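You operate a simulated robot arm through the tools that you are given. There is no shell and no other tool.

You are at the controls of a simulated two-armed robot. One attempt, no reset.

JOB
Turn the air on at 6 bar, set the OPEN knob to 2, then open the closed tines once.
Fine: air off and bled at the end.

It is judged by the outcome, as a careful person would: the job done as asked, and still so three seconds after it is handed in. It fails if anything else is knocked over, pushed out of place, dropped, spilled or broken.

ROBOT AND FRAMES
Two 7-joint arms with two-finger parallel grippers on one trunk that stands fixed in place. Base frame: the origin is at the foot of the trunk, x ahead of it, y to its left, z up; the work surface is at about z = 920. Units: mm, rad, N and s.
The left shoulder is at [110, 169, 1511], the right one opposite. With the tool pointing down near the work surface each hand reaches from about 420 to 740 mm from the base axis, measured 20 degrees to its own side. Payload 1.57 kg a hand.
The TCP of each hand is the grasp point between the finger pads, 30 mm short of the fingertips. In the tool frame z runs along the fingers and y along their closing line. Largest opening 80 mm; finger width 17, thickness 12; the body of the gripper, 40 by 82 mm, starts 80 mm behind the TCP.
Orientation is that of the tool frame in the base frame, as a unit quaternion [x, y, z, w]. With the fingers straight down and closing along the base's y, the tool's x points along the base's -x, its y along +y and its z along -z.

CONTROLS
- The arms move only by the tool servo_tool. It takes "left_deltas", "right_deltas" or both (then of equal length, played together; a hand with none holds still); each is a list of rows, each a list of 7 numbers: the shift along the tool's x, y, z in mm, then the turn, a rotation vector about the tool's x, y, z in rad, then the gripper command, from -1 (shut) to 1 (fully open), values between in proportion. In form: [[x, y, z, wx, wy, wz, gripper], ...]. A call has 1 to 20 rows; each row is the pose to reach, as a shift and turn from the pose commanded when the call began, along the tool's axes at that moment. Rows are played at 5 a second. More than 50 mm and 0.15 rad between two rows, or a gripper value outside its range, and nothing of the call is played. A pose out of reach is approached as far as the arm can. The call stops where the force on the tool passes 90 N (or 10 N more than at its start, if that is more) or the arm is blocked; 0.2 s more then pass. The fingers move at their own pace (about 72 mm/s each) and stop on an object; they squeeze with about 43 N. The grip force told is the motor's: it shows also when the fingers shut on nothing. Time passes only in rows, and 0.2 s behind the last, so rows that repeat a pose let the fingers close. The reply holds the time, the measured pose of the TCP, the force on the tool along the base axes, the opening and the grip force, in the units named above and with some noise, with the torque about the TCP (base axes, N m) and any sound that the robot's microphone picked up.
- Cameras (640 x 400 px; columns grow to the right, rows downward): "scene" is now at [159.5, 0.6, 1703.5]; the picture's right is [0.11, -0.99, 0.00], its down [-0.79, -0.09, -0.61] and it looks along [0.61, 0.07, -0.79] (base axes); focal length 351 px, centre (320, 200). "left" rides on the left gripper at [72, 7, -122] in its tool frame; the picture's right is [-0.09, 1.00, 0.00], its down [-0.84, -0.08, -0.54] and it looks along [-0.54, -0.05, 0.84] (tool axes); focal length 238 px, centre (320, 200). "right" rides on the right gripper at [72, -7, -122] in its tool frame; the picture's right is [0.09, 1.00, 0.00], its down [-0.84, 0.08, -0.54] and it looks along [-0.54, 0.05, 0.84] (tool axes); focal length 238 px, centre (320, 200). There is no depth. A picture from a camera that has moved, and an enlarged one, comes with that camera's place and axes in the base frame and with its lens. The place of the scene camera against the robot may be out by one fixed shift of up to 18 mm in any direction.
- camera(camera): a new picture of that camera. No time passes.
- move_column(by): slides the trunk up (or, below 0, down) by that many mm; the arms and the scene camera ride with it, the base frame stays. It gives what a move gives, with no picture.
- head_to(pan, tilt): turns the head with the scene camera to pan (to the left, within 1.501 rad either way) and tilt (down, from -0.506 to 1.204), counted from straight ahead of the robot. It gives what a move gives.
- enlarge(camera, box): a new picture of the part [left, top, right, bottom] of that camera's present view, enlarged. No time passes.
- job_done(): hands the job in; it is judged then, once.

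Places have to be worked out from the pictures, the camera data and where the tool is seen. Open the grippers and draw the arms clear of the work before you hand the job in, unless the task says otherwise.

The tools are called after "Emit:" as name(argument=value, ...) on one line, values as JSON. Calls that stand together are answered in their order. servo_tool: Moves the arms, as the interface text tells. Its arguments: {"type":"object","properties":{"left_deltas":{"type":"array"},"right_deltas":{"type":"array"}},"required":[]} The other tools are called the same way: move_column (by) moves the trunk up or down; head_to (pan, tilt) turns the head that bears the scene camera; camera (camera) takes a picture; enlarge (camera, box) takes an enlarged picture of a part of a camera's view; job_done () hands the job in.

At the start:

```text
time_s: 0.0
left_eef_pos: [664.1, 258.5, 1177.2]
left_tool_rot: [0.0, 1.0, 0.0, 0.0]
left_ft_force: [-0.8, -0.2, 0.6]
left_ft_torque: [-0.01, 0.0, 0.03]
left_opening: 80.0
left_grasp_force: 0.1
right_eef_pos: [655.3, -277.6, 1176.5]
right_tool_rot: [0.0, 1.0, 0.0, 0.001]
right_ft_force: [0.5, -0.1, 0.3]
right_ft_torque: [-0.01, 0.0, -0.02]
right_opening: 79.9
right_grasp_force: 0.0
trunk travel left (down, up): [-825.0, 65.0]
head pan, tilt (commanded): [0.112, 0.913]
```

scene: 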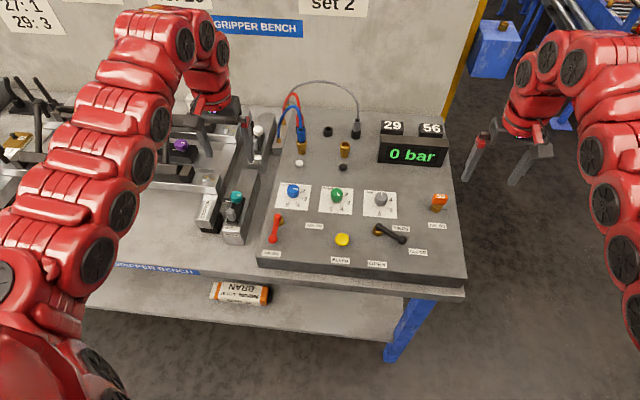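
right: 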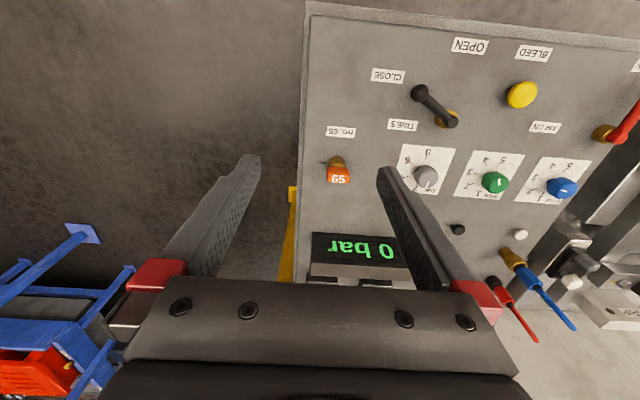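
left: 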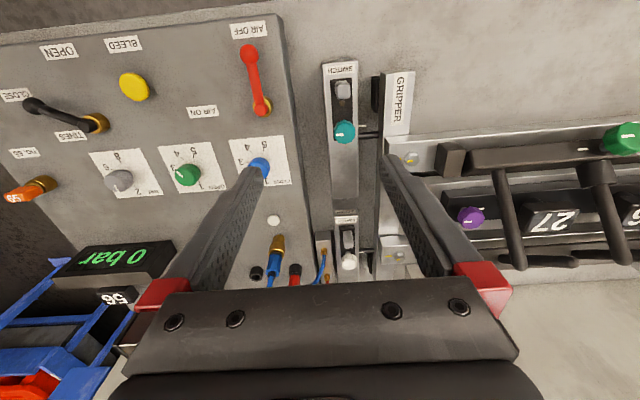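

The pictures show a control panel with knobs, a red air lever, a TINES lever, a bleed button and signs on the wall. I look closer before moving.

Emit:
enlarge(camera="scene", box=[250, 160, 470, 290])

Emit:
enlarge(camera="scene", box=[0, 0, 400, 120])

Emit:
enlarge(camera="left", box=[0, 0, 400, 250])

Emit:
enlarge(camera="scene", box=[250, 80, 470, 200])

Emit:
head_to(pan=0.112, tilt=0.5)

```text
2.91 times, centred on (360, 225) of scene
camera zoom: at [159.5, 0.6, 1703.5], right [0.11, -0.99, 0.0], down [-0.79, -0.09, -0.61], along [0.61, 0.07, -0.79], focal length 1022 px, centre (204, 127)
```

zoom: 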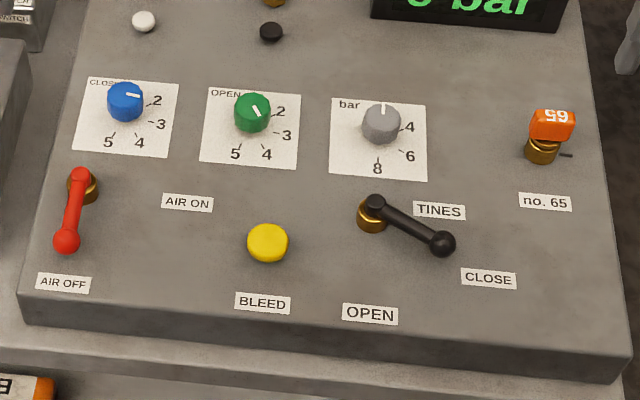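

```text
1.60 times, centred on (200, 60) of scene
camera zoom: at [159.5, 0.6, 1703.5], right [0.11, -0.99, 0.0], down [-0.79, -0.09, -0.61], along [0.61, 0.07, -0.79], focal length 562 px, centre (512, 424)
```

zoom: 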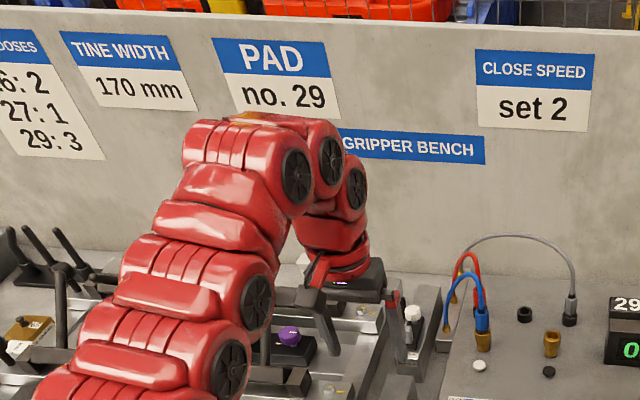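

```text
1.60 times, centred on (200, 125) of left
camera zoom: at [590.4, 265.3, 1298.1], right [0.09, 1.0, 0.0], down [0.84, -0.08, 0.54], along [0.54, -0.05, -0.84], focal length 381 px, centre (512, 320)
```

zoom: 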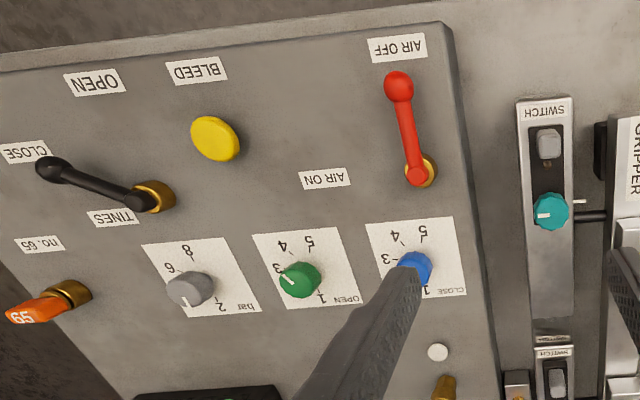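

```text
2.91 times, centred on (360, 140) of scene
camera zoom: at [159.5, 0.6, 1703.5], right [0.11, -0.99, 0.0], down [-0.79, -0.09, -0.61], along [0.61, 0.07, -0.79], focal length 1022 px, centre (204, 374)
```

zoom: 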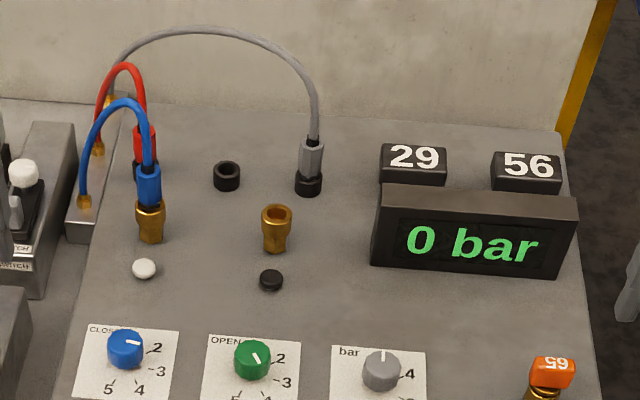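

```text
time_s: 0.9
left_eef_pos: [662.5, 258.6, 1176.2]
left_tool_rot: [0.0, 1.0, 0.0, 0.0]
left_ft_force: [0.2, 0.0, 0.5]
left_ft_torque: [0.01, 0.03, 0.01]
left_opening: 80.0
left_grasp_force: 0.0
right_eef_pos: [654.8, -278.7, 1176.6]
right_tool_rot: [0.0, 1.0, 0.0, -0.001]
right_ft_force: [0.6, -0.7, 0.1]
right_ft_torque: [-0.01, 0.01, 0.0]
right_opening: 80.1
right_grasp_force: 0.1
trunk travel left (down, up): [-825.0, 65.0]
head pan, tilt (commanded): [0.112, 0.499]
```

Emit:
camera(camera="scene")

Emit:
enlarge(camera="right", box=[300, 0, 640, 280])

Emit:
enlarge(camera="left", box=[280, 40, 640, 290])

```text
taken
camera scene: at [175.5, 2.3, 1738.2], right [0.11, -0.99, 0.0], down [-0.48, -0.05, -0.88], along [0.87, 0.1, -0.48], focal length 351 px, centre (320, 200)
```

scene: 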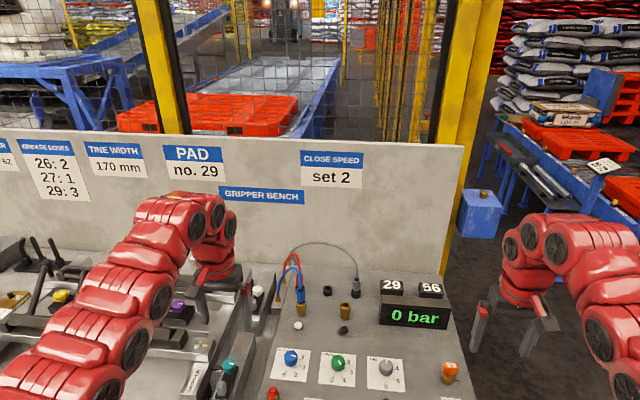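

```text
1.43 times, centred on (470, 140) of right
camera zoom: at [585.0, -284.0, 1299.4], right [-0.09, 1.0, 0.0], down [0.84, 0.08, 0.54], along [0.54, 0.05, -0.84], focal length 340 px, centre (106, 286)
```

zoom: 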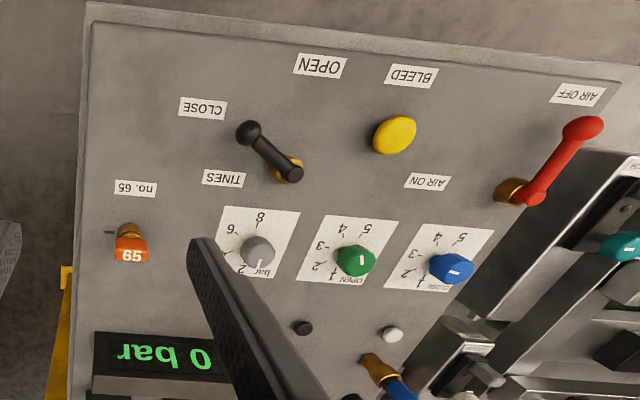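

```text
1.60 times, centred on (460, 165) of left
camera zoom: at [590.4, 265.3, 1298.2], right [0.09, 1.0, 0.0], down [0.84, -0.08, 0.54], along [0.54, -0.05, -0.84], focal length 381 px, centre (96, 256)
```

zoom: 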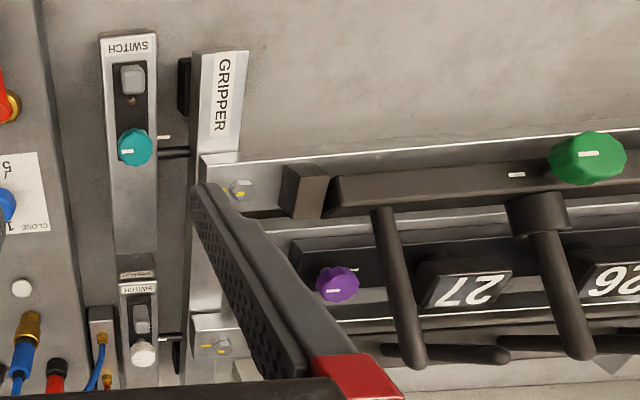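

The triangulated layout is: green OPEN knob ≈ (750, 29, 943), grey bar knob ≈ (751, -88, 940), red AIR lever pivot ≈ (658, 169) with its ball at (591, 175). The TINES lever pivot is ≈ (657, -88) with its ball at (625, -143), and the bleed button is ≈ (614, 6, 937). Next I move the left hand up and to the left so its camera shows the bench gripper, and tilt the head back down.

Emit:
servo_tool(left_deltas=[[0, 40, -20, 0, 0, 0, 1], [10, 80, -40, 0, 0, 0, 1], [20, 120, -60, 0, 0, 0, 1], [30, 160, -80, 0, 0, 0, 1], [40, 180, -100, 0, 0, 0, 1]])

Emit:
head_to(pan=0.3, tilt=0.85)

Emit:
camera(camera="left")

Emit:
camera(camera="scene")

```text
time_s: 2.1
left_eef_pos: [619.4, 440.9, 1275.7]
left_tool_rot: [0.001, 1.0, 0.0, 0.0]
left_ft_force: [-0.3, -0.3, 0.3]
left_ft_torque: [-0.05, 0.0, -0.03]
left_opening: 80.0
left_grasp_force: 0.0
right_eef_pos: [653.3, -275.3, 1177.3]
right_tool_rot: [0.0, 1.0, 0.0, 0.0]
right_ft_force: [-0.2, -0.2, -1.1]
right_ft_torque: [-0.01, -0.02, 0.0]
right_opening: 80.1
right_grasp_force: 0.0
trunk travel left (down, up): [-825.0, 65.0]
head pan, tilt (commanded): [0.112, 0.499]
```

```text
time_s: 2.9
left_eef_pos: [621.4, 439.9, 1276.7]
left_tool_rot: [0.0, 1.0, 0.0, 0.0]
left_ft_force: [0.0, -0.4, 0.8]
left_ft_torque: [-0.02, 0.02, 0.0]
left_opening: 80.1
left_grasp_force: 0.1
right_eef_pos: [655.7, -277.1, 1176.8]
right_tool_rot: [0.0, 1.0, 0.0, 0.001]
right_ft_force: [0.3, 0.3, 0.2]
right_ft_torque: [-0.01, -0.01, 0.0]
right_opening: 80.2
right_grasp_force: 0.0
trunk travel left (down, up): [-825.0, 65.0]
head pan, tilt (commanded): [0.3, 0.85]
```

```text
taken
camera left: at [549.2, 447.0, 1397.3], right [0.09, 1.0, 0.0], down [0.84, -0.08, 0.54], along [0.54, -0.05, -0.84], focal length 238 px, centre (320, 200)
```

left: 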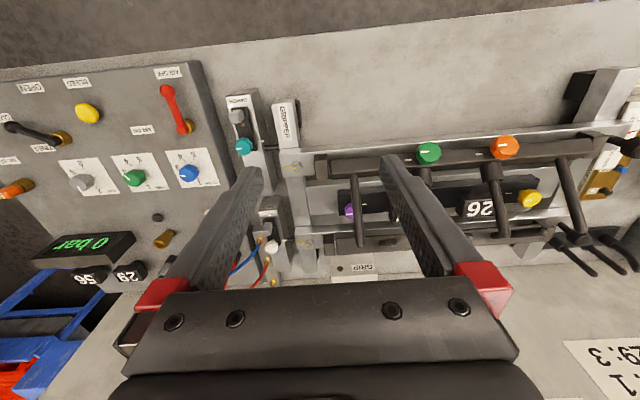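

```text
taken
camera scene: at [160.1, 15.2, 1708.4], right [0.3, -0.96, 0.0], down [-0.72, -0.22, -0.66], along [0.63, 0.2, -0.75], focal length 351 px, centre (320, 200)
```

scene: 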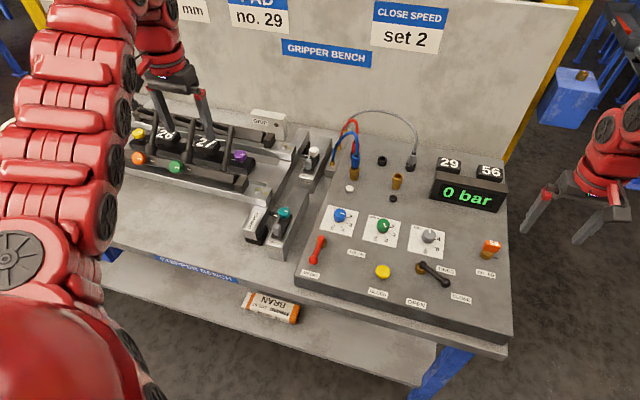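

Now the bench gripper is visible. I zoom in on the tines, hoses and switches to see how everything is connected.

Emit:
enlarge(camera="scene", box=[100, 100, 340, 270])

Emit:
enlarge(camera="scene", box=[300, 100, 520, 220])

Emit:
enlarge(camera="left", box=[220, 60, 640, 300])

Emit:
enlarge(camera="scene", box=[290, 190, 510, 320])

```text
2.35 times, centred on (220, 185) of scene
camera zoom: at [160.1, 15.2, 1708.4], right [0.3, -0.96, 0.0], down [-0.72, -0.22, -0.66], along [0.63, 0.2, -0.75], focal length 826 px, centre (555, 235)
```

zoom: 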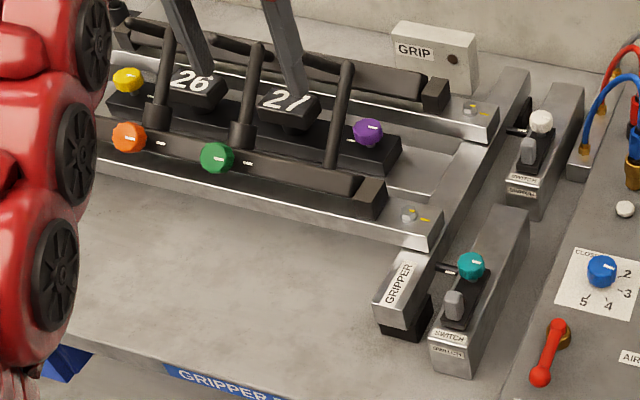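

```text
2.91 times, centred on (410, 160) of scene
camera zoom: at [160.1, 15.2, 1708.4], right [0.3, -0.96, 0.0], down [-0.72, -0.22, -0.66], along [0.63, 0.2, -0.75], focal length 1022 px, centre (58, 316)
```

zoom: 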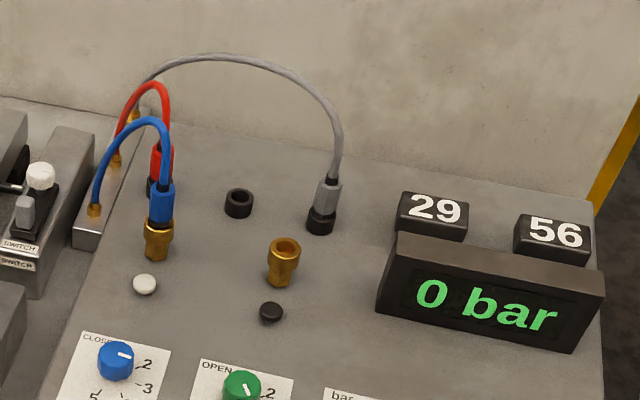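

```text
1.52 times, centred on (430, 180) of left
camera zoom: at [549.2, 447.0, 1397.3], right [0.09, 1.0, 0.0], down [0.84, -0.08, 0.54], along [0.54, -0.05, -0.84], focal length 363 px, centre (152, 230)
```

zoom: 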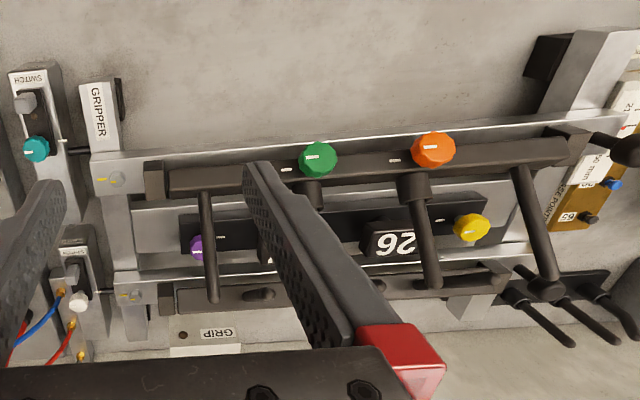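

```text
2.91 times, centred on (400, 255) of scene
camera zoom: at [160.1, 15.2, 1708.4], right [0.3, -0.96, 0.0], down [-0.72, -0.22, -0.66], along [0.63, 0.2, -0.75], focal length 1022 px, centre (87, 40)
```

zoom: 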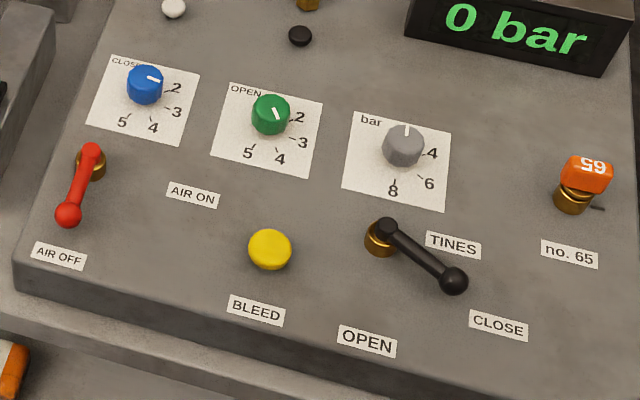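

The enlarged views look optically sharp, so I zoom further on the couplings and the knob dials, and check the remaining signs.

Emit:
enlarge(camera="scene", box=[320, 125, 424, 190])

Emit:
enlarge(camera="scene", box=[355, 200, 451, 260])

Emit:
enlarge(camera="right", box=[390, 100, 630, 250])

Emit:
head_to(pan=0.6, tilt=0.6)

Emit:
camera(camera="scene")

```text
6.15 times, centred on (372, 158) of scene
camera zoom: at [160.1, 15.2, 1708.4], right [0.3, -0.96, 0.0], down [-0.72, -0.22, -0.66], along [0.63, 0.2, -0.75], focal length 2162 px, centre (0, 462)
```

zoom: 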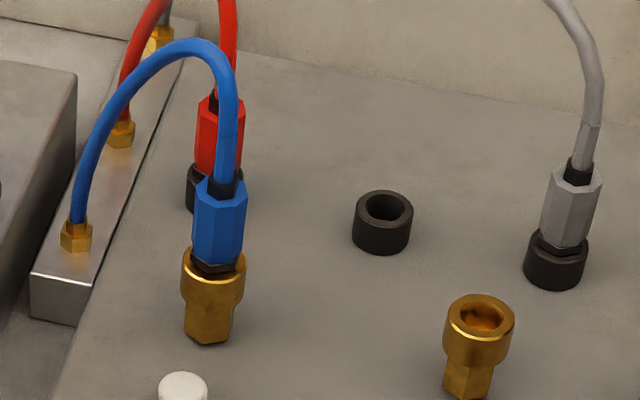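

```text
6.67 times, centred on (403, 230) of scene
camera zoom: at [160.1, 15.2, 1708.4], right [0.3, -0.96, 0.0], down [-0.72, -0.22, -0.66], along [0.63, 0.2, -0.75], focal length 2342 px, centre (-233, 0)
```

zoom: 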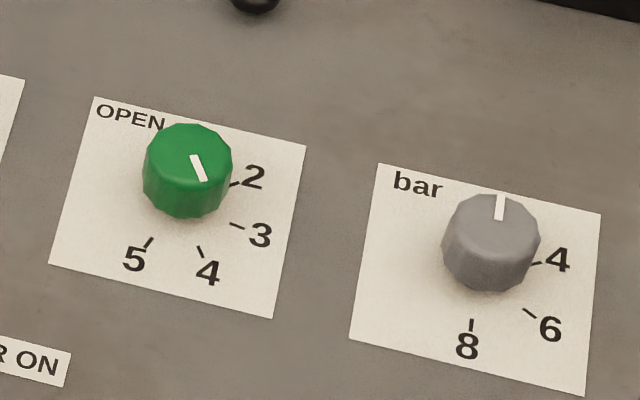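

```text
2.67 times, centred on (510, 175) of right
camera zoom: at [585.2, -284.0, 1299.3], right [-0.09, 1.0, 0.0], down [0.84, 0.08, 0.54], along [0.54, 0.05, -0.84], focal length 636 px, centre (-187, 267)
```

zoom: 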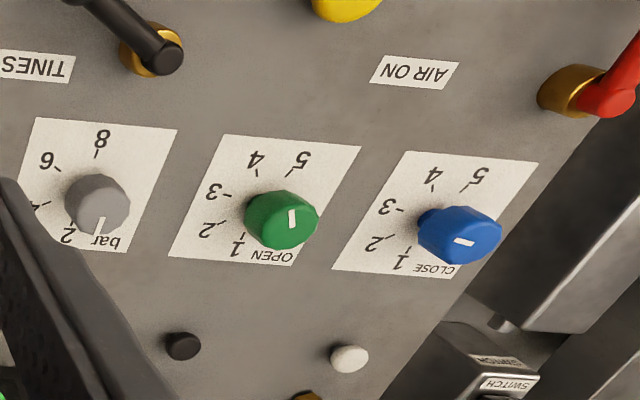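

```text
time_s: 3.7
left_eef_pos: [621.7, 440.4, 1276.2]
left_tool_rot: [0.001, 1.0, 0.0, 0.0]
left_ft_force: [-0.5, 0.4, -0.2]
left_ft_torque: [0.02, 0.03, 0.04]
left_opening: 79.9
left_grasp_force: 0.0
right_eef_pos: [654.6, -276.2, 1176.9]
right_tool_rot: [0.0, 1.0, 0.0, 0.0]
right_ft_force: [0.2, -0.1, -0.2]
right_ft_torque: [0.0, 0.01, 0.0]
right_opening: 80.1
right_grasp_force: 0.1
trunk travel left (down, up): [-825.0, 65.0]
head pan, tilt (commanded): [0.6, 0.6]
```

```text
taken
camera scene: at [158.0, 42.1, 1729.2], right [0.56, -0.83, 0.0], down [-0.47, -0.32, -0.82], along [0.68, 0.47, -0.57], focal length 351 px, centre (320, 200)
```

scene: 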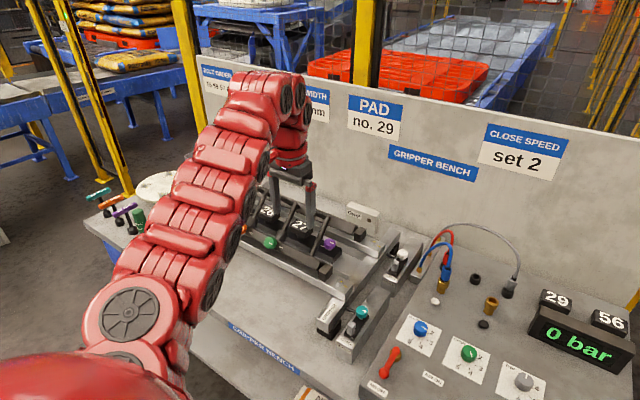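

The green pointer sits somewhere around 3–4 and the grey one near 0–2. I zoom in on the wall signs and on the tops of the knobs to read them exactly.

Emit:
enlarge(camera="scene", box=[180, 50, 420, 200])

Emit:
enlarge(camera="right", box=[455, 150, 535, 200])

Emit:
enlarge(camera="right", box=[390, 140, 470, 190])

Emit:
enlarge(camera="scene", box=[220, 180, 440, 340])

```text
2.67 times, centred on (300, 125) of scene
camera zoom: at [158.0, 42.1, 1729.2], right [0.56, -0.83, 0.0], down [-0.47, -0.32, -0.82], along [0.68, 0.47, -0.57], focal length 937 px, centre (373, 400)
```

zoom: 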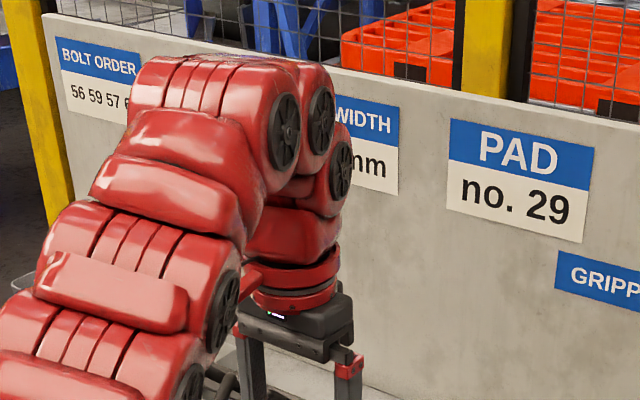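

```text
8.00 times, centred on (495, 175) of right
camera zoom: at [584.9, -283.9, 1299.4], right [-0.09, 1.0, 0.0], down [0.84, 0.08, 0.54], along [0.54, 0.05, -0.84], focal length 1907 px, centre (-1080, 400)
```

zoom: 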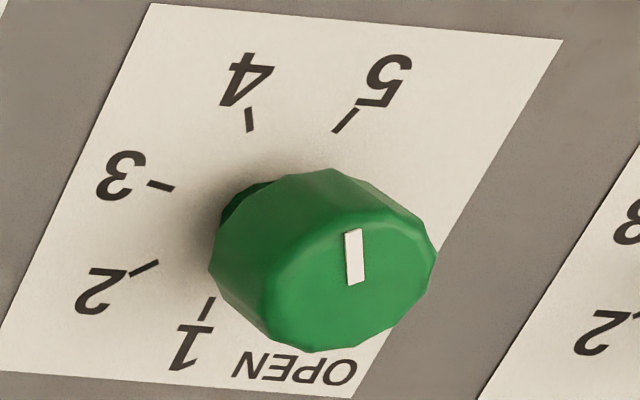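

```text
8.00 times, centred on (430, 165) of right
camera zoom: at [584.9, -283.9, 1299.4], right [-0.09, 1.0, 0.0], down [0.84, 0.08, 0.54], along [0.54, 0.05, -0.84], focal length 1907 px, centre (-560, 480)
```

zoom: 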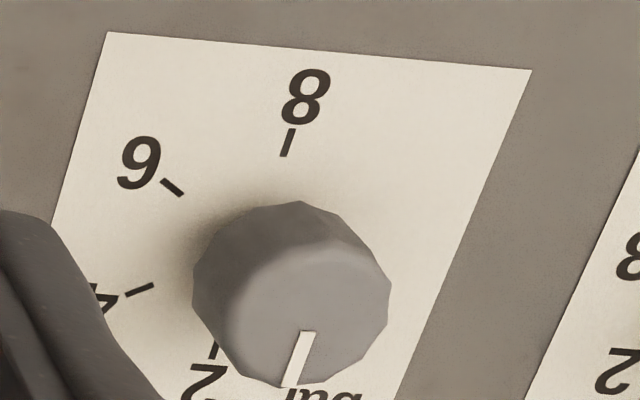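

```text
2.50 times, centred on (330, 260) of scene
camera zoom: at [158.0, 42.1, 1729.2], right [0.56, -0.83, 0.0], down [-0.47, -0.32, -0.82], along [0.68, 0.47, -0.57], focal length 878 px, centre (295, 50)
```

zoom: 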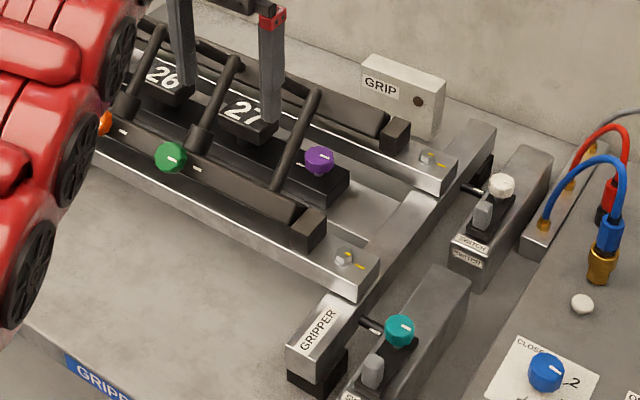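

Reading the dials: green OPEN is at 4 and must turn about 96° counter-clockwise to reach 2. Grey bar is at 2 and must turn about 120° clockwise to reach 6. The knobs lie at x≈750, slightly beyond the stated reach, so I raise both hands first and then lower the trunk for more horizontal reach.

Emit:
servo_tool(left_deltas=[[10, -20, -35, 0, 0, 0, 1], [20, -40, -70, 0, 0, 0, 1], [30, -60, -105, 0, 0, 0, 1], [40, -80, -130, 0, 0, 0, 1], [50, -100, -150, 0, 0, 0, 1]], right_deltas=[[0, 0, -45, 0, 0, 0, 1], [0, 0, -90, 0, 0, 0, 1], [0, 0, -135, 0, 0, 0, 1], [0, 0, -180, 0, 0, 0, 1], [0, 0, -200, 0, 0, 0, 1]])

Emit:
move_column(by=-120)

Emit:
head_to(pan=0.15, tilt=0.8)

Emit:
camera(camera="scene")

```text
time_s: 4.9
left_eef_pos: [635.4, 377.5, 1270.2]
left_tool_rot: [0.0, 1.0, 0.0, 0.0]
left_ft_force: [-0.3, 0.6, 0.1]
left_ft_torque: [-0.03, -0.01, 0.0]
left_opening: 80.3
left_grasp_force: 0.0
left hand out of reach, approached as far as the arm can: row 1, 2, 3, 4, 5
right_eef_pos: [690.0, -286.0, 1283.5]
right_tool_rot: [0.0, 1.0, 0.001, 0.001]
right_ft_force: [0.0, 0.7, 0.3]
right_ft_torque: [0.01, -0.04, 0.0]
right_opening: 79.8
right_grasp_force: 0.0
right hand out of reach, approached as far as the arm can: row 3, 4, 5
trunk travel left (down, up): [-825.0, 65.0]
head pan, tilt (commanded): [0.6, 0.6]
```

```text
time_s: 6.4
left_eef_pos: [637.1, 379.2, 1149.2]
left_tool_rot: [-0.001, 1.0, 0.0, 0.001]
left_ft_force: [0.5, -0.2, 0.1]
left_ft_torque: [0.01, 0.0, 0.01]
left_opening: 79.6
left_grasp_force: 0.1
right_eef_pos: [691.1, -283.8, 1163.0]
right_tool_rot: [0.0, 1.0, 0.0, 0.001]
right_ft_force: [0.1, -0.3, 0.1]
right_ft_torque: [0.01, 0.02, -0.03]
right_opening: 79.9
right_grasp_force: 0.1
trunk travel left (down, up): [-705.0, 185.0]
head pan, tilt (commanded): [0.6, 0.6]
```

```text
time_s: 7.3
left_eef_pos: [634.9, 379.5, 1148.9]
left_tool_rot: [0.0, 1.0, -0.001, 0.0]
left_ft_force: [-0.4, -0.1, -0.7]
left_ft_torque: [0.0, 0.0, 0.0]
left_opening: 79.8
left_grasp_force: 0.0
right_eef_pos: [691.0, -285.4, 1163.1]
right_tool_rot: [0.0, 1.0, 0.0, 0.001]
right_ft_force: [0.5, 0.0, 0.6]
right_ft_torque: [0.03, -0.01, 0.01]
right_opening: 80.0
right_grasp_force: 0.1
trunk travel left (down, up): [-705.0, 185.0]
head pan, tilt (commanded): [0.15, 0.799]
```

```text
taken
camera scene: at [165.0, 4.4, 1592.4], right [0.15, -0.99, 0.0], down [-0.71, -0.11, -0.7], along [0.69, 0.1, -0.72], focal length 351 px, centre (320, 200)
```

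scene: 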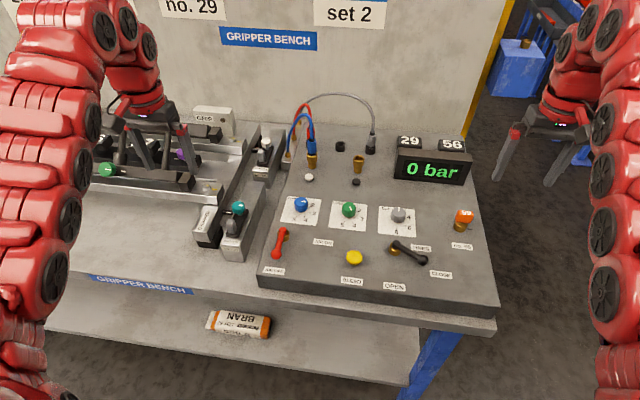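

Trunk is down 120 mm and the hands are at about z 1150. I now move the right hand over the grey bar knob, high above it, to test the reach and get a close camera view.

Emit:
servo_tool(right_deltas=[[-12, 39, 10, 0, 0, 0, 1], [-24, 78, 20, 0, 0, 0, 1], [-36, 117, 30, 0, 0, 0, 1], [-48, 156, 40, 0, 0, 0, 1], [-60, 195, 50, 0, 0, 0, 1]])

Emit:
camera(camera="right")

Emit:
camera(camera="scene")

```text
time_s: 8.5
left_eef_pos: [636.9, 379.5, 1149.7]
left_tool_rot: [0.001, 1.0, 0.0, 0.0]
left_ft_force: [-0.5, -0.7, -0.4]
left_ft_torque: [0.02, -0.01, -0.01]
left_opening: 79.9
left_grasp_force: 0.1
right_eef_pos: [715.1, -130.2, 1122.7]
right_tool_rot: [0.0, 1.0, 0.0, 0.001]
right_ft_force: [0.0, -1.1, -0.4]
right_ft_torque: [0.0, -0.03, 0.02]
right_opening: 80.0
right_grasp_force: 0.0
right hand out of reach, approached as far as the arm can: row 3, 4, 5
trunk travel left (down, up): [-705.0, 185.0]
head pan, tilt (commanded): [0.15, 0.799]
```

```text
taken
camera right: at [645.1, -138.3, 1245.6], right [-0.09, 1.0, 0.0], down [0.84, 0.08, 0.54], along [0.54, 0.05, -0.84], focal length 238 px, centre (320, 200)
```

right: 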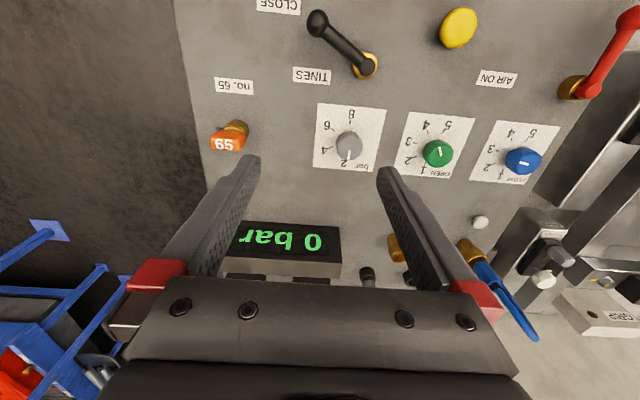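

```text
taken
camera scene: at [165.0, 4.4, 1592.3], right [0.15, -0.99, 0.0], down [-0.71, -0.11, -0.7], along [0.69, 0.1, -0.72], focal length 351 px, centre (320, 200)
```

scene: 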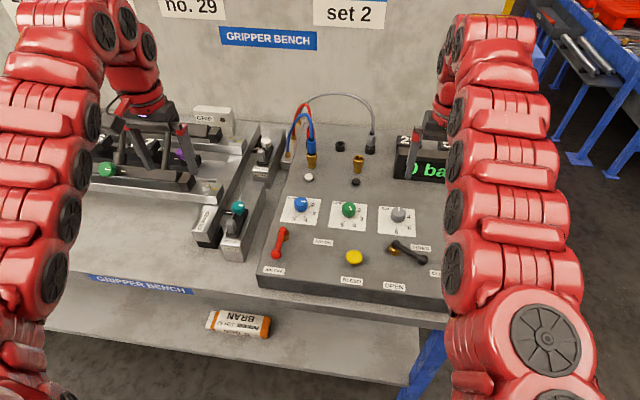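

The limit seems to be arm length: the wrist sits about 430 mm above the TCP. A small forward tilt of about 0.17 rad should give the missing reach. First I zoom with the right camera to refine the knob positions.

Emit:
enlarge(camera="right", box=[300, 90, 460, 190])

Emit:
enlarge(camera="right", box=[240, 0, 400, 100])

Emit:
enlarge(camera="left", box=[0, 0, 640, 400])

```text
4.00 times, centred on (380, 140) of right
camera zoom: at [645.1, -138.3, 1245.6], right [-0.09, 1.0, 0.0], down [0.84, 0.08, 0.54], along [0.54, 0.05, -0.84], focal length 953 px, centre (80, 440)
```

zoom: 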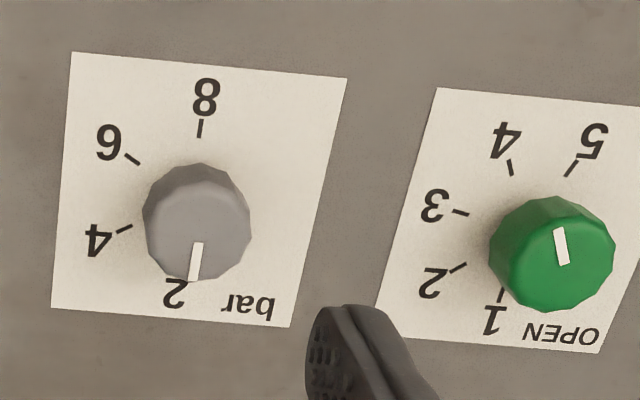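

```text
4.00 times, centred on (320, 50) of right
camera zoom: at [645.1, -138.3, 1245.6], right [-0.09, 1.0, 0.0], down [0.84, 0.08, 0.54], along [0.54, 0.05, -0.84], focal length 953 px, centre (320, 800)
```

zoom: 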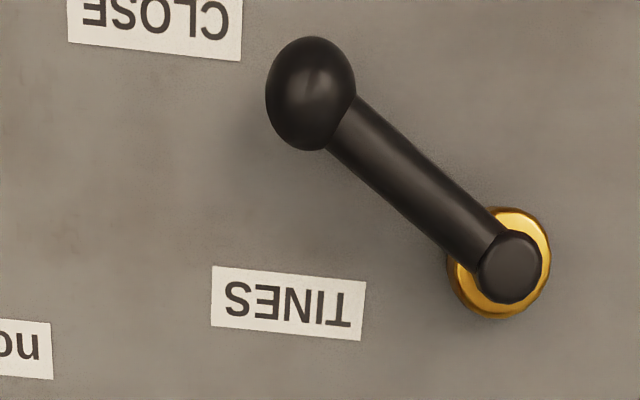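

```text
1.00 times, centred on (320, 200) of left (not enlarged: the box is as wide or as high as the picture)
camera zoom: at [563.5, 385.7, 1271.1], right [0.09, 1.0, 0.0], down [0.84, -0.08, 0.54], along [0.54, -0.05, -0.84], focal length 238 px, centre (320, 200)
```

zoom: 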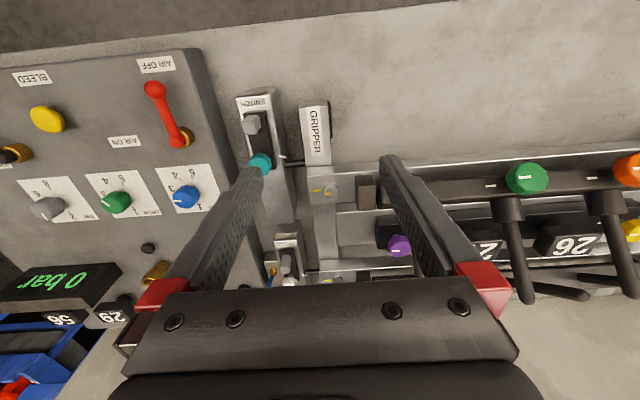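

Refined values: panel surface z≈921, knob tops z≈955, grey axis (751, -90), green axis (751.3, 29.7). Dial steps are 60° per 2 bar on grey and 50° per number on green. I back off into clear reach to find out which pose the commands are counted from.

Emit:
servo_tool(right_deltas=[[20, 0, 25, 0, 0, 0, 1], [40, 0, 50, 0, 0, 0, 1], [60, 0, 80, 0, 0, 0, 1], [60, 0, 80, 0, 0, 0, 1]])

```text
time_s: 9.5
left_eef_pos: [636.2, 379.5, 1150.0]
left_tool_rot: [0.0, 1.0, 0.0, 0.0]
left_ft_force: [0.2, 0.1, -0.3]
left_ft_torque: [0.02, 0.01, -0.03]
left_opening: 79.9
left_grasp_force: 0.0
right_eef_pos: [660.0, -129.6, 1039.7]
right_tool_rot: [0.0, 1.0, 0.0, 0.001]
right_ft_force: [0.2, -0.1, 0.0]
right_ft_torque: [0.02, -0.01, 0.02]
right_opening: 80.3
right_grasp_force: 0.0
trunk travel left (down, up): [-705.0, 185.0]
head pan, tilt (commanded): [0.15, 0.799]
```

Commands count from the clipped pose, which is good. Now I try to reach above the grey knob at TCP z≈1012 (fingertips ~982) with the tool straight down.

Emit:
servo_tool(right_deltas=[[-20, 10, 7, 0, 0, 0, 1], [-40, 20, 14, 0, 0, 0, 1], [-60, 30, 21, 0, 0, 0, 1], [-80, 39, 28, 0, 0, 0, 1], [-90, 39, 28, 0, 0, 0, 1]])

```text
time_s: 10.7
left_eef_pos: [635.1, 379.1, 1149.2]
left_tool_rot: [0.0, 1.0, 0.0, 0.001]
left_ft_force: [0.5, 0.1, -0.4]
left_ft_torque: [-0.01, -0.03, 0.01]
left_opening: 80.1
left_grasp_force: 0.1
right_eef_pos: [724.2, -95.0, 1017.3]
right_tool_rot: [0.0, 1.0, 0.001, 0.001]
right_ft_force: [-0.5, -0.9, 0.2]
right_ft_torque: [0.02, 0.01, -0.02]
right_opening: 80.1
right_grasp_force: 0.0
right hand out of reach, approached as far as the arm can: row 4, 5
trunk travel left (down, up): [-705.0, 185.0]
head pan, tilt (commanded): [0.15, 0.799]
```

The straight-down limit is about 619 mm from the shoulder and I need about 646. I tilt the fingers forward by 0.13 rad (about a y-axis parallel to the closing line) and move above the grey knob.

Emit:
servo_tool(right_deltas=[[-4, 1, 2, 0, -0.07, 0, 1], [-10, 3, 4, 0, -0.13, 0, 1], [-18, 5, 8, 0, -0.13, 0, 1], [-24, 5, 12, 0, -0.13, 0, 1], [-24, 5, 12, 0, -0.13, 0, 1]])

Emit:
camera(camera="right")

Emit:
camera(camera="scene")

```text
time_s: 11.9
left_eef_pos: [635.2, 379.6, 1150.3]
left_tool_rot: [0.0, 1.0, 0.0, 0.0]
left_ft_force: [0.1, 0.3, -0.8]
left_ft_torque: [0.02, -0.02, -0.02]
left_opening: 80.0
left_grasp_force: 0.0
right_eef_pos: [747.7, -92.5, 1004.4]
right_tool_rot: [0.0, 0.998, -0.001, 0.066]
right_ft_force: [-0.3, -0.3, -0.2]
right_ft_torque: [0.05, 0.03, 0.02]
right_opening: 80.0
right_grasp_force: 0.1
trunk travel left (down, up): [-705.0, 185.0]
head pan, tilt (commanded): [0.15, 0.799]
```

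```text
taken
camera right: at [661.6, -99.3, 1117.4], right [-0.09, 1.0, -0.01], down [0.76, 0.08, 0.65], along [0.65, 0.05, -0.76], focal length 238 px, centre (320, 200)
```

right: 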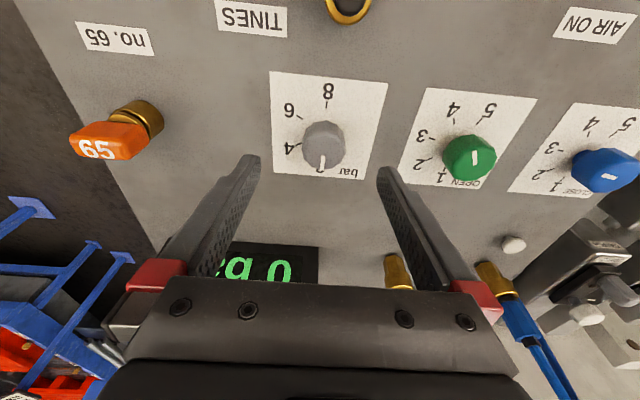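

```text
taken
camera scene: at [164.7, 4.4, 1592.4], right [0.15, -0.99, 0.0], down [-0.71, -0.11, -0.7], along [0.69, 0.1, -0.72], focal length 351 px, centre (320, 200)
```

scene: 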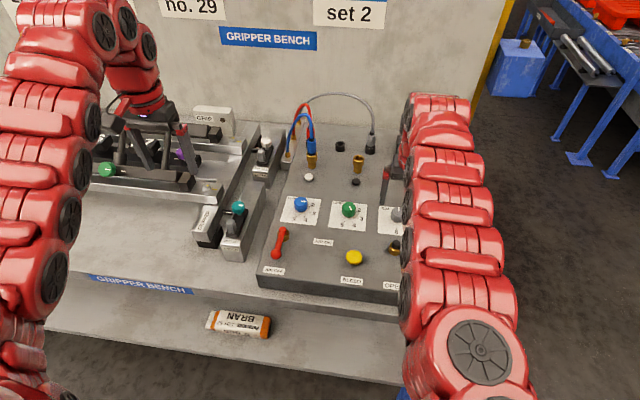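

In reach now at (748, -92, 1004) with the tilt. I pre-rotate the wrist by -1.05 rad about the tool axis above the knob, so that the 120° clockwise turn can be done in one grip.

Emit:
servo_tool(right_deltas=[[0, 1, 0, 0, 0, -0.14, 1], [0, 2, 0, 0, 0, -0.28, 1], [0, 2, 0, 0, 0, -0.42, 1], [0, 2, 0, 0, 0, -0.56, 1], [0, 2, 0, 0, 0, -0.7, 1], [0, 2, 0, 0, 0, -0.84, 1], [0, 2, 0, 0, 0, -0.98, 1], [0, 2, 0, 0, 0, -1.05, 1], [0, 2, 0, 0, 0, -1.05, 1]])

Emit:
camera(camera="right")

```text
time_s: 13.9
left_eef_pos: [635.9, 379.4, 1148.5]
left_tool_rot: [0.0, 1.0, 0.0, 0.001]
left_ft_force: [-0.5, 0.2, 0.5]
left_ft_torque: [-0.02, -0.03, 0.0]
left_opening: 79.9
left_grasp_force: 0.0
right_eef_pos: [748.2, -92.1, 1005.9]
right_tool_rot: [-0.501, 0.863, -0.033, 0.058]
right_ft_force: [-0.1, 0.4, 0.2]
right_ft_torque: [0.0, 0.01, -0.02]
right_opening: 80.1
right_grasp_force: 0.1
trunk travel left (down, up): [-705.0, 185.0]
head pan, tilt (commanded): [0.15, 0.799]
```

```text
taken
camera right: at [704.0, -157.0, 1122.7], right [-0.9, 0.41, -0.12], down [0.27, 0.76, 0.58], along [0.33, 0.49, -0.8], focal length 238 px, centre (320, 200)
```

right: 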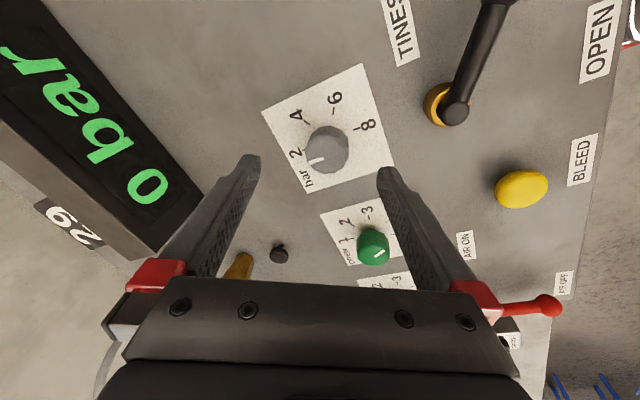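

The rotation worked. I zoom on the knob to check the alignment between the tool axis and the knob centre before descending.

Emit:
enlarge(camera="right", box=[256, 100, 384, 180])

```text
5.00 times, centred on (320, 140) of right
camera zoom: at [704.0, -157.0, 1122.7], right [-0.9, 0.41, -0.12], down [0.27, 0.76, 0.58], along [0.33, 0.49, -0.8], focal length 1192 px, centre (320, 500)
```

zoom: 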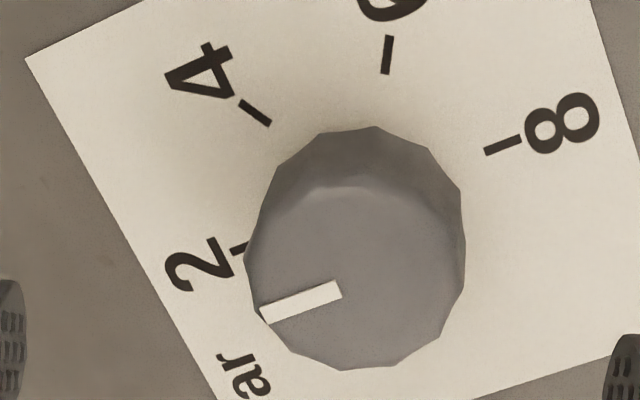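

The knob centre is confirmed at (751.2, -90.6), and the tool axis is within a few mm. I now descend onto the knob with the fingers open to TCP z≈958.

Emit:
servo_tool(right_deltas=[[0.8, 1.5, 12, 0, 0, 0, 1], [1.5, 3, 24, 0, 0, 0, 1], [2.3, 4.5, 36, 0, 0, 0, 1], [3, 6, 47, 0, 0, 0, 1], [3, 6, 47, 0, 0, 0, 1]])

Emit:
camera(camera="right")

```text
time_s: 15.1
left_eef_pos: [636.3, 379.6, 1149.5]
left_tool_rot: [-0.001, 1.0, 0.0, 0.001]
left_ft_force: [-0.2, 0.4, -0.3]
left_ft_torque: [0.03, -0.01, 0.02]
left_opening: 79.9
left_grasp_force: 0.0
right_eef_pos: [748.2, -90.8, 956.7]
right_tool_rot: [-0.5, 0.864, -0.034, 0.056]
right_ft_force: [0.1, -0.6, 0.3]
right_ft_torque: [0.02, -0.03, 0.01]
right_opening: 79.9
right_grasp_force: 0.0
trunk travel left (down, up): [-705.0, 185.0]
head pan, tilt (commanded): [0.15, 0.799]
```

```text
taken
camera right: at [703.2, -157.4, 1074.7], right [-0.9, 0.42, -0.12], down [0.28, 0.76, 0.58], along [0.33, 0.49, -0.8], focal length 238 px, centre (320, 200)
```

right: 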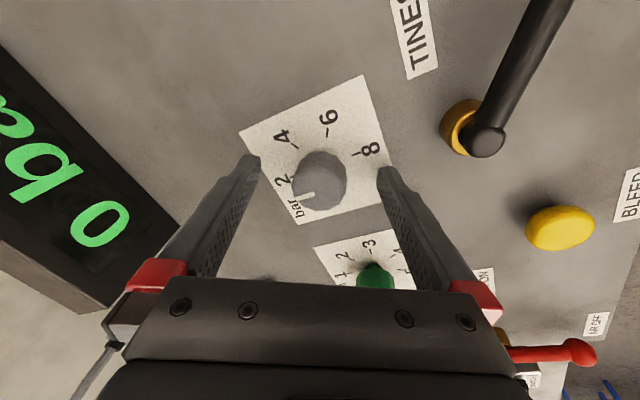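

The knob is centred between the fingers. Closing gently on it now without moving.

Emit:
servo_tool(right_deltas=[[0, 0, 0, 0, 0, 0, 0], [0, 0, 0, 0, 0, 0, -0.3], [0, 0, 0, 0, 0, 0, -1], [0, 0, 0, 0, 0, 0, -1], [0, 0, 0, 0, 0, 0, -1]])

Emit:
camera(camera="right")

```text
time_s: 16.3
left_eef_pos: [635.8, 379.4, 1149.2]
left_tool_rot: [0.001, 1.0, -0.001, 0.0]
left_ft_force: [0.1, -0.1, -0.3]
left_ft_torque: [0.01, 0.02, 0.01]
left_opening: 79.9
left_grasp_force: 0.1
right_eef_pos: [746.6, -92.1, 957.4]
right_tool_rot: [-0.5, 0.864, -0.033, 0.057]
right_ft_force: [-0.9, 0.9, -1.6]
right_ft_torque: [0.51, 1.02, 0.02]
right_opening: 35.9
right_grasp_force: 42.6
trunk travel left (down, up): [-705.0, 185.0]
head pan, tilt (commanded): [0.15, 0.799]
```

```text
taken
camera right: at [703.1, -157.5, 1074.5], right [-0.9, 0.42, -0.12], down [0.28, 0.76, 0.58], along [0.33, 0.49, -0.8], focal length 238 px, centre (320, 200)
```

right: 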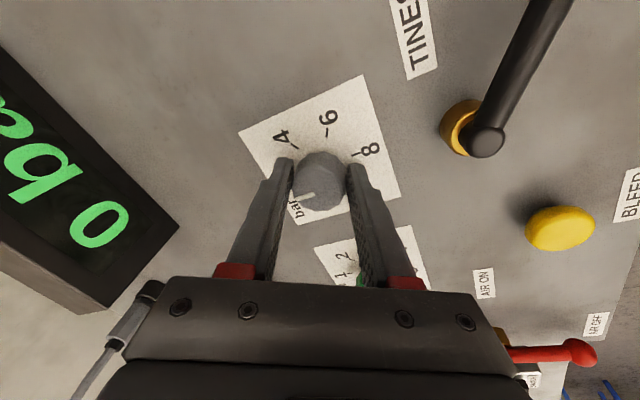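

Gripped at 35.9 mm with small side forces. I rotate clockwise (+wz) in small steps, checking after about 0.56 rad.

Emit:
servo_tool(right_deltas=[[0, 0, 0, 0, 0, 0.14, -1], [0, 0, 0, 0, 0, 0.28, -1], [0, 0, 0, 0, 0, 0.42, -1], [0, 0, 0, 0, 0, 0.56, -1], [0, 0, 0, 0, 0, 0.56, -1]])

Emit:
camera(camera="right")

```text
time_s: 17.5
left_eef_pos: [636.1, 380.0, 1149.4]
left_tool_rot: [0.001, 1.0, 0.0, 0.0]
left_ft_force: [-0.1, 0.5, 0.0]
left_ft_torque: [0.0, -0.02, 0.01]
left_opening: 80.2
left_grasp_force: 0.0
right_eef_pos: [747.4, -91.1, 957.6]
right_tool_rot: [-0.241, 0.968, -0.014, 0.062]
right_ft_force: [-9.4, 3.7, -8.3]
right_ft_torque: [0.57, 1.21, 0.01]
right_opening: 34.8
right_grasp_force: 41.6
trunk travel left (down, up): [-705.0, 185.0]
head pan, tilt (commanded): [0.15, 0.799]
```

```text
taken
camera right: at [672.6, -130.6, 1070.8], right [-0.54, 0.84, -0.07], down [0.63, 0.46, 0.63], along [0.56, 0.3, -0.78], focal length 238 px, centre (320, 200)
```

right: 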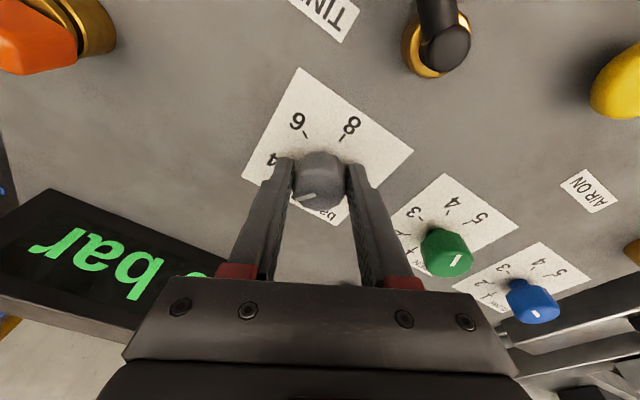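

The knob follows the hand (mark stays fixed between the fingers). I continue the remaining 1.53 rad to reach 120°.

Emit:
servo_tool(right_deltas=[[0, 0, 0, 0, 0, 0.14, -1], [0, 0, 0, 0, 0, 0.28, -1], [0, 0, 0, 0, 0, 0.42, -1], [0, 0, 0, 0, 0, 0.56, -1], [0, 0, 0, 0, 0, 0.7, -1], [0, 0, 0, 0, 0, 0.84, -1], [0, 0, 0, 0, 0, 0.98, -1], [0, 0, 0, 0, 0, 1.12, -1], [0, 0, 0, 0, 0, 1.26, -1], [0, 0, 0, 0, 0, 1.4, -1], [0, 0, 0, 0, 0, 1.534, -1], [0, 0, 0, 0, 0, 1.534, -1]])

Emit:
camera(camera="right")

Emit:
enlarge(camera="right", box=[240, 80, 400, 220])

```text
time_s: 20.1
left_eef_pos: [636.8, 380.5, 1148.3]
left_tool_rot: [0.0, 1.0, -0.001, 0.001]
left_ft_force: [-0.2, 0.8, 0.6]
left_ft_torque: [0.01, 0.01, 0.01]
left_opening: 79.9
left_grasp_force: 0.0
right_eef_pos: [749.0, -90.3, 958.5]
right_tool_rot: [0.498, 0.865, 0.034, 0.058]
right_ft_force: [8.5, 10.2, 7.3]
right_ft_torque: [-1.09, 0.14, -0.04]
right_opening: 35.9
right_grasp_force: 43.1
trunk travel left (down, up): [-705.0, 185.0]
head pan, tilt (commanded): [0.15, 0.799]
```

```text
taken
camera right: at [691.6, -31.2, 1074.5], right [0.81, 0.58, 0.11], down [0.41, -0.68, 0.6], along [0.42, -0.44, -0.79], focal length 238 px, centre (320, 200)
```

right: 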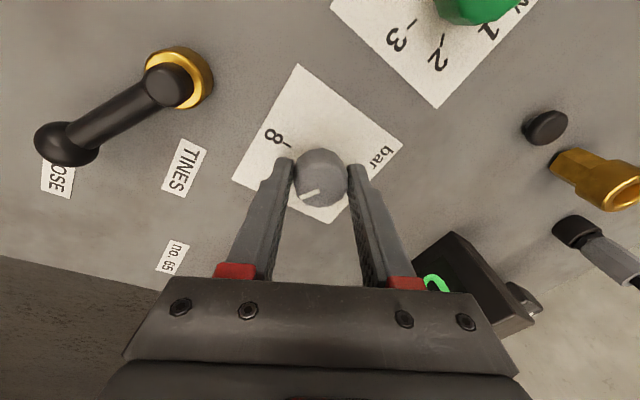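

```text
2.86 times, centred on (320, 150) of right
camera zoom: at [691.6, -31.2, 1074.5], right [0.81, 0.58, 0.11], down [0.41, -0.68, 0.6], along [0.42, -0.44, -0.79], focal length 681 px, centre (320, 343)
```

zoom: 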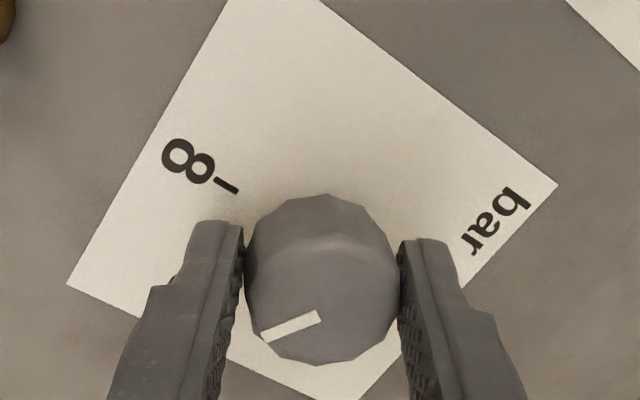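

The turn is done with forces small. I open the fingers and lift off to read the pointer.

Emit:
servo_tool(right_deltas=[[0, 0, 0, 0, 0, 0, 0.3], [0, 0, 0, 0, 0, 0, 1], [0, 0, 0, 0, 0, 0, 1], [0, 0, -20, 0, 0, 0, 1], [0, 0, -40, 0, 0, 0, 1], [0, 0, -60, 0, 0, 0, 1], [0, 0, -80, 0, 0, 0, 1]])

Emit:
enlarge(camera="right", box=[240, 90, 400, 190])

```text
time_s: 21.7
left_eef_pos: [634.5, 378.8, 1148.8]
left_tool_rot: [-0.001, 1.0, 0.0, 0.001]
left_ft_force: [0.3, 0.2, -0.6]
left_ft_torque: [0.02, -0.04, 0.03]
left_opening: 80.1
left_grasp_force: 0.1
right_eef_pos: [735.1, -92.2, 1037.4]
right_tool_rot: [0.497, 0.865, 0.032, 0.057]
right_ft_force: [0.2, 0.4, -0.7]
right_ft_torque: [-0.02, 0.03, 0.03]
right_opening: 80.0
right_grasp_force: 0.0
trunk travel left (down, up): [-705.0, 185.0]
head pan, tilt (commanded): [0.15, 0.799]
```

```text
4.00 times, centred on (320, 140) of right
camera zoom: at [680.1, -33.2, 1153.3], right [0.81, 0.58, 0.11], down [0.41, -0.68, 0.6], along [0.42, -0.44, -0.79], focal length 953 px, centre (320, 440)
```

zoom: 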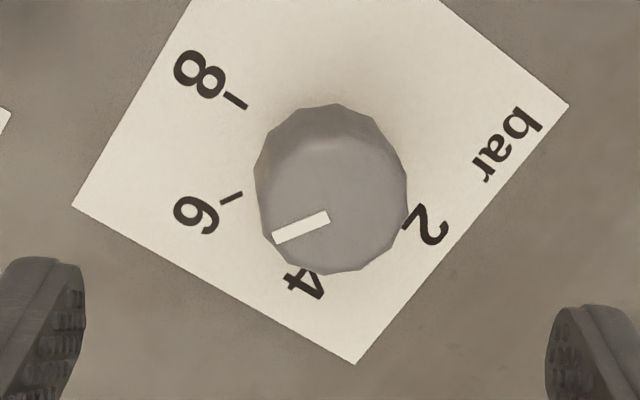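

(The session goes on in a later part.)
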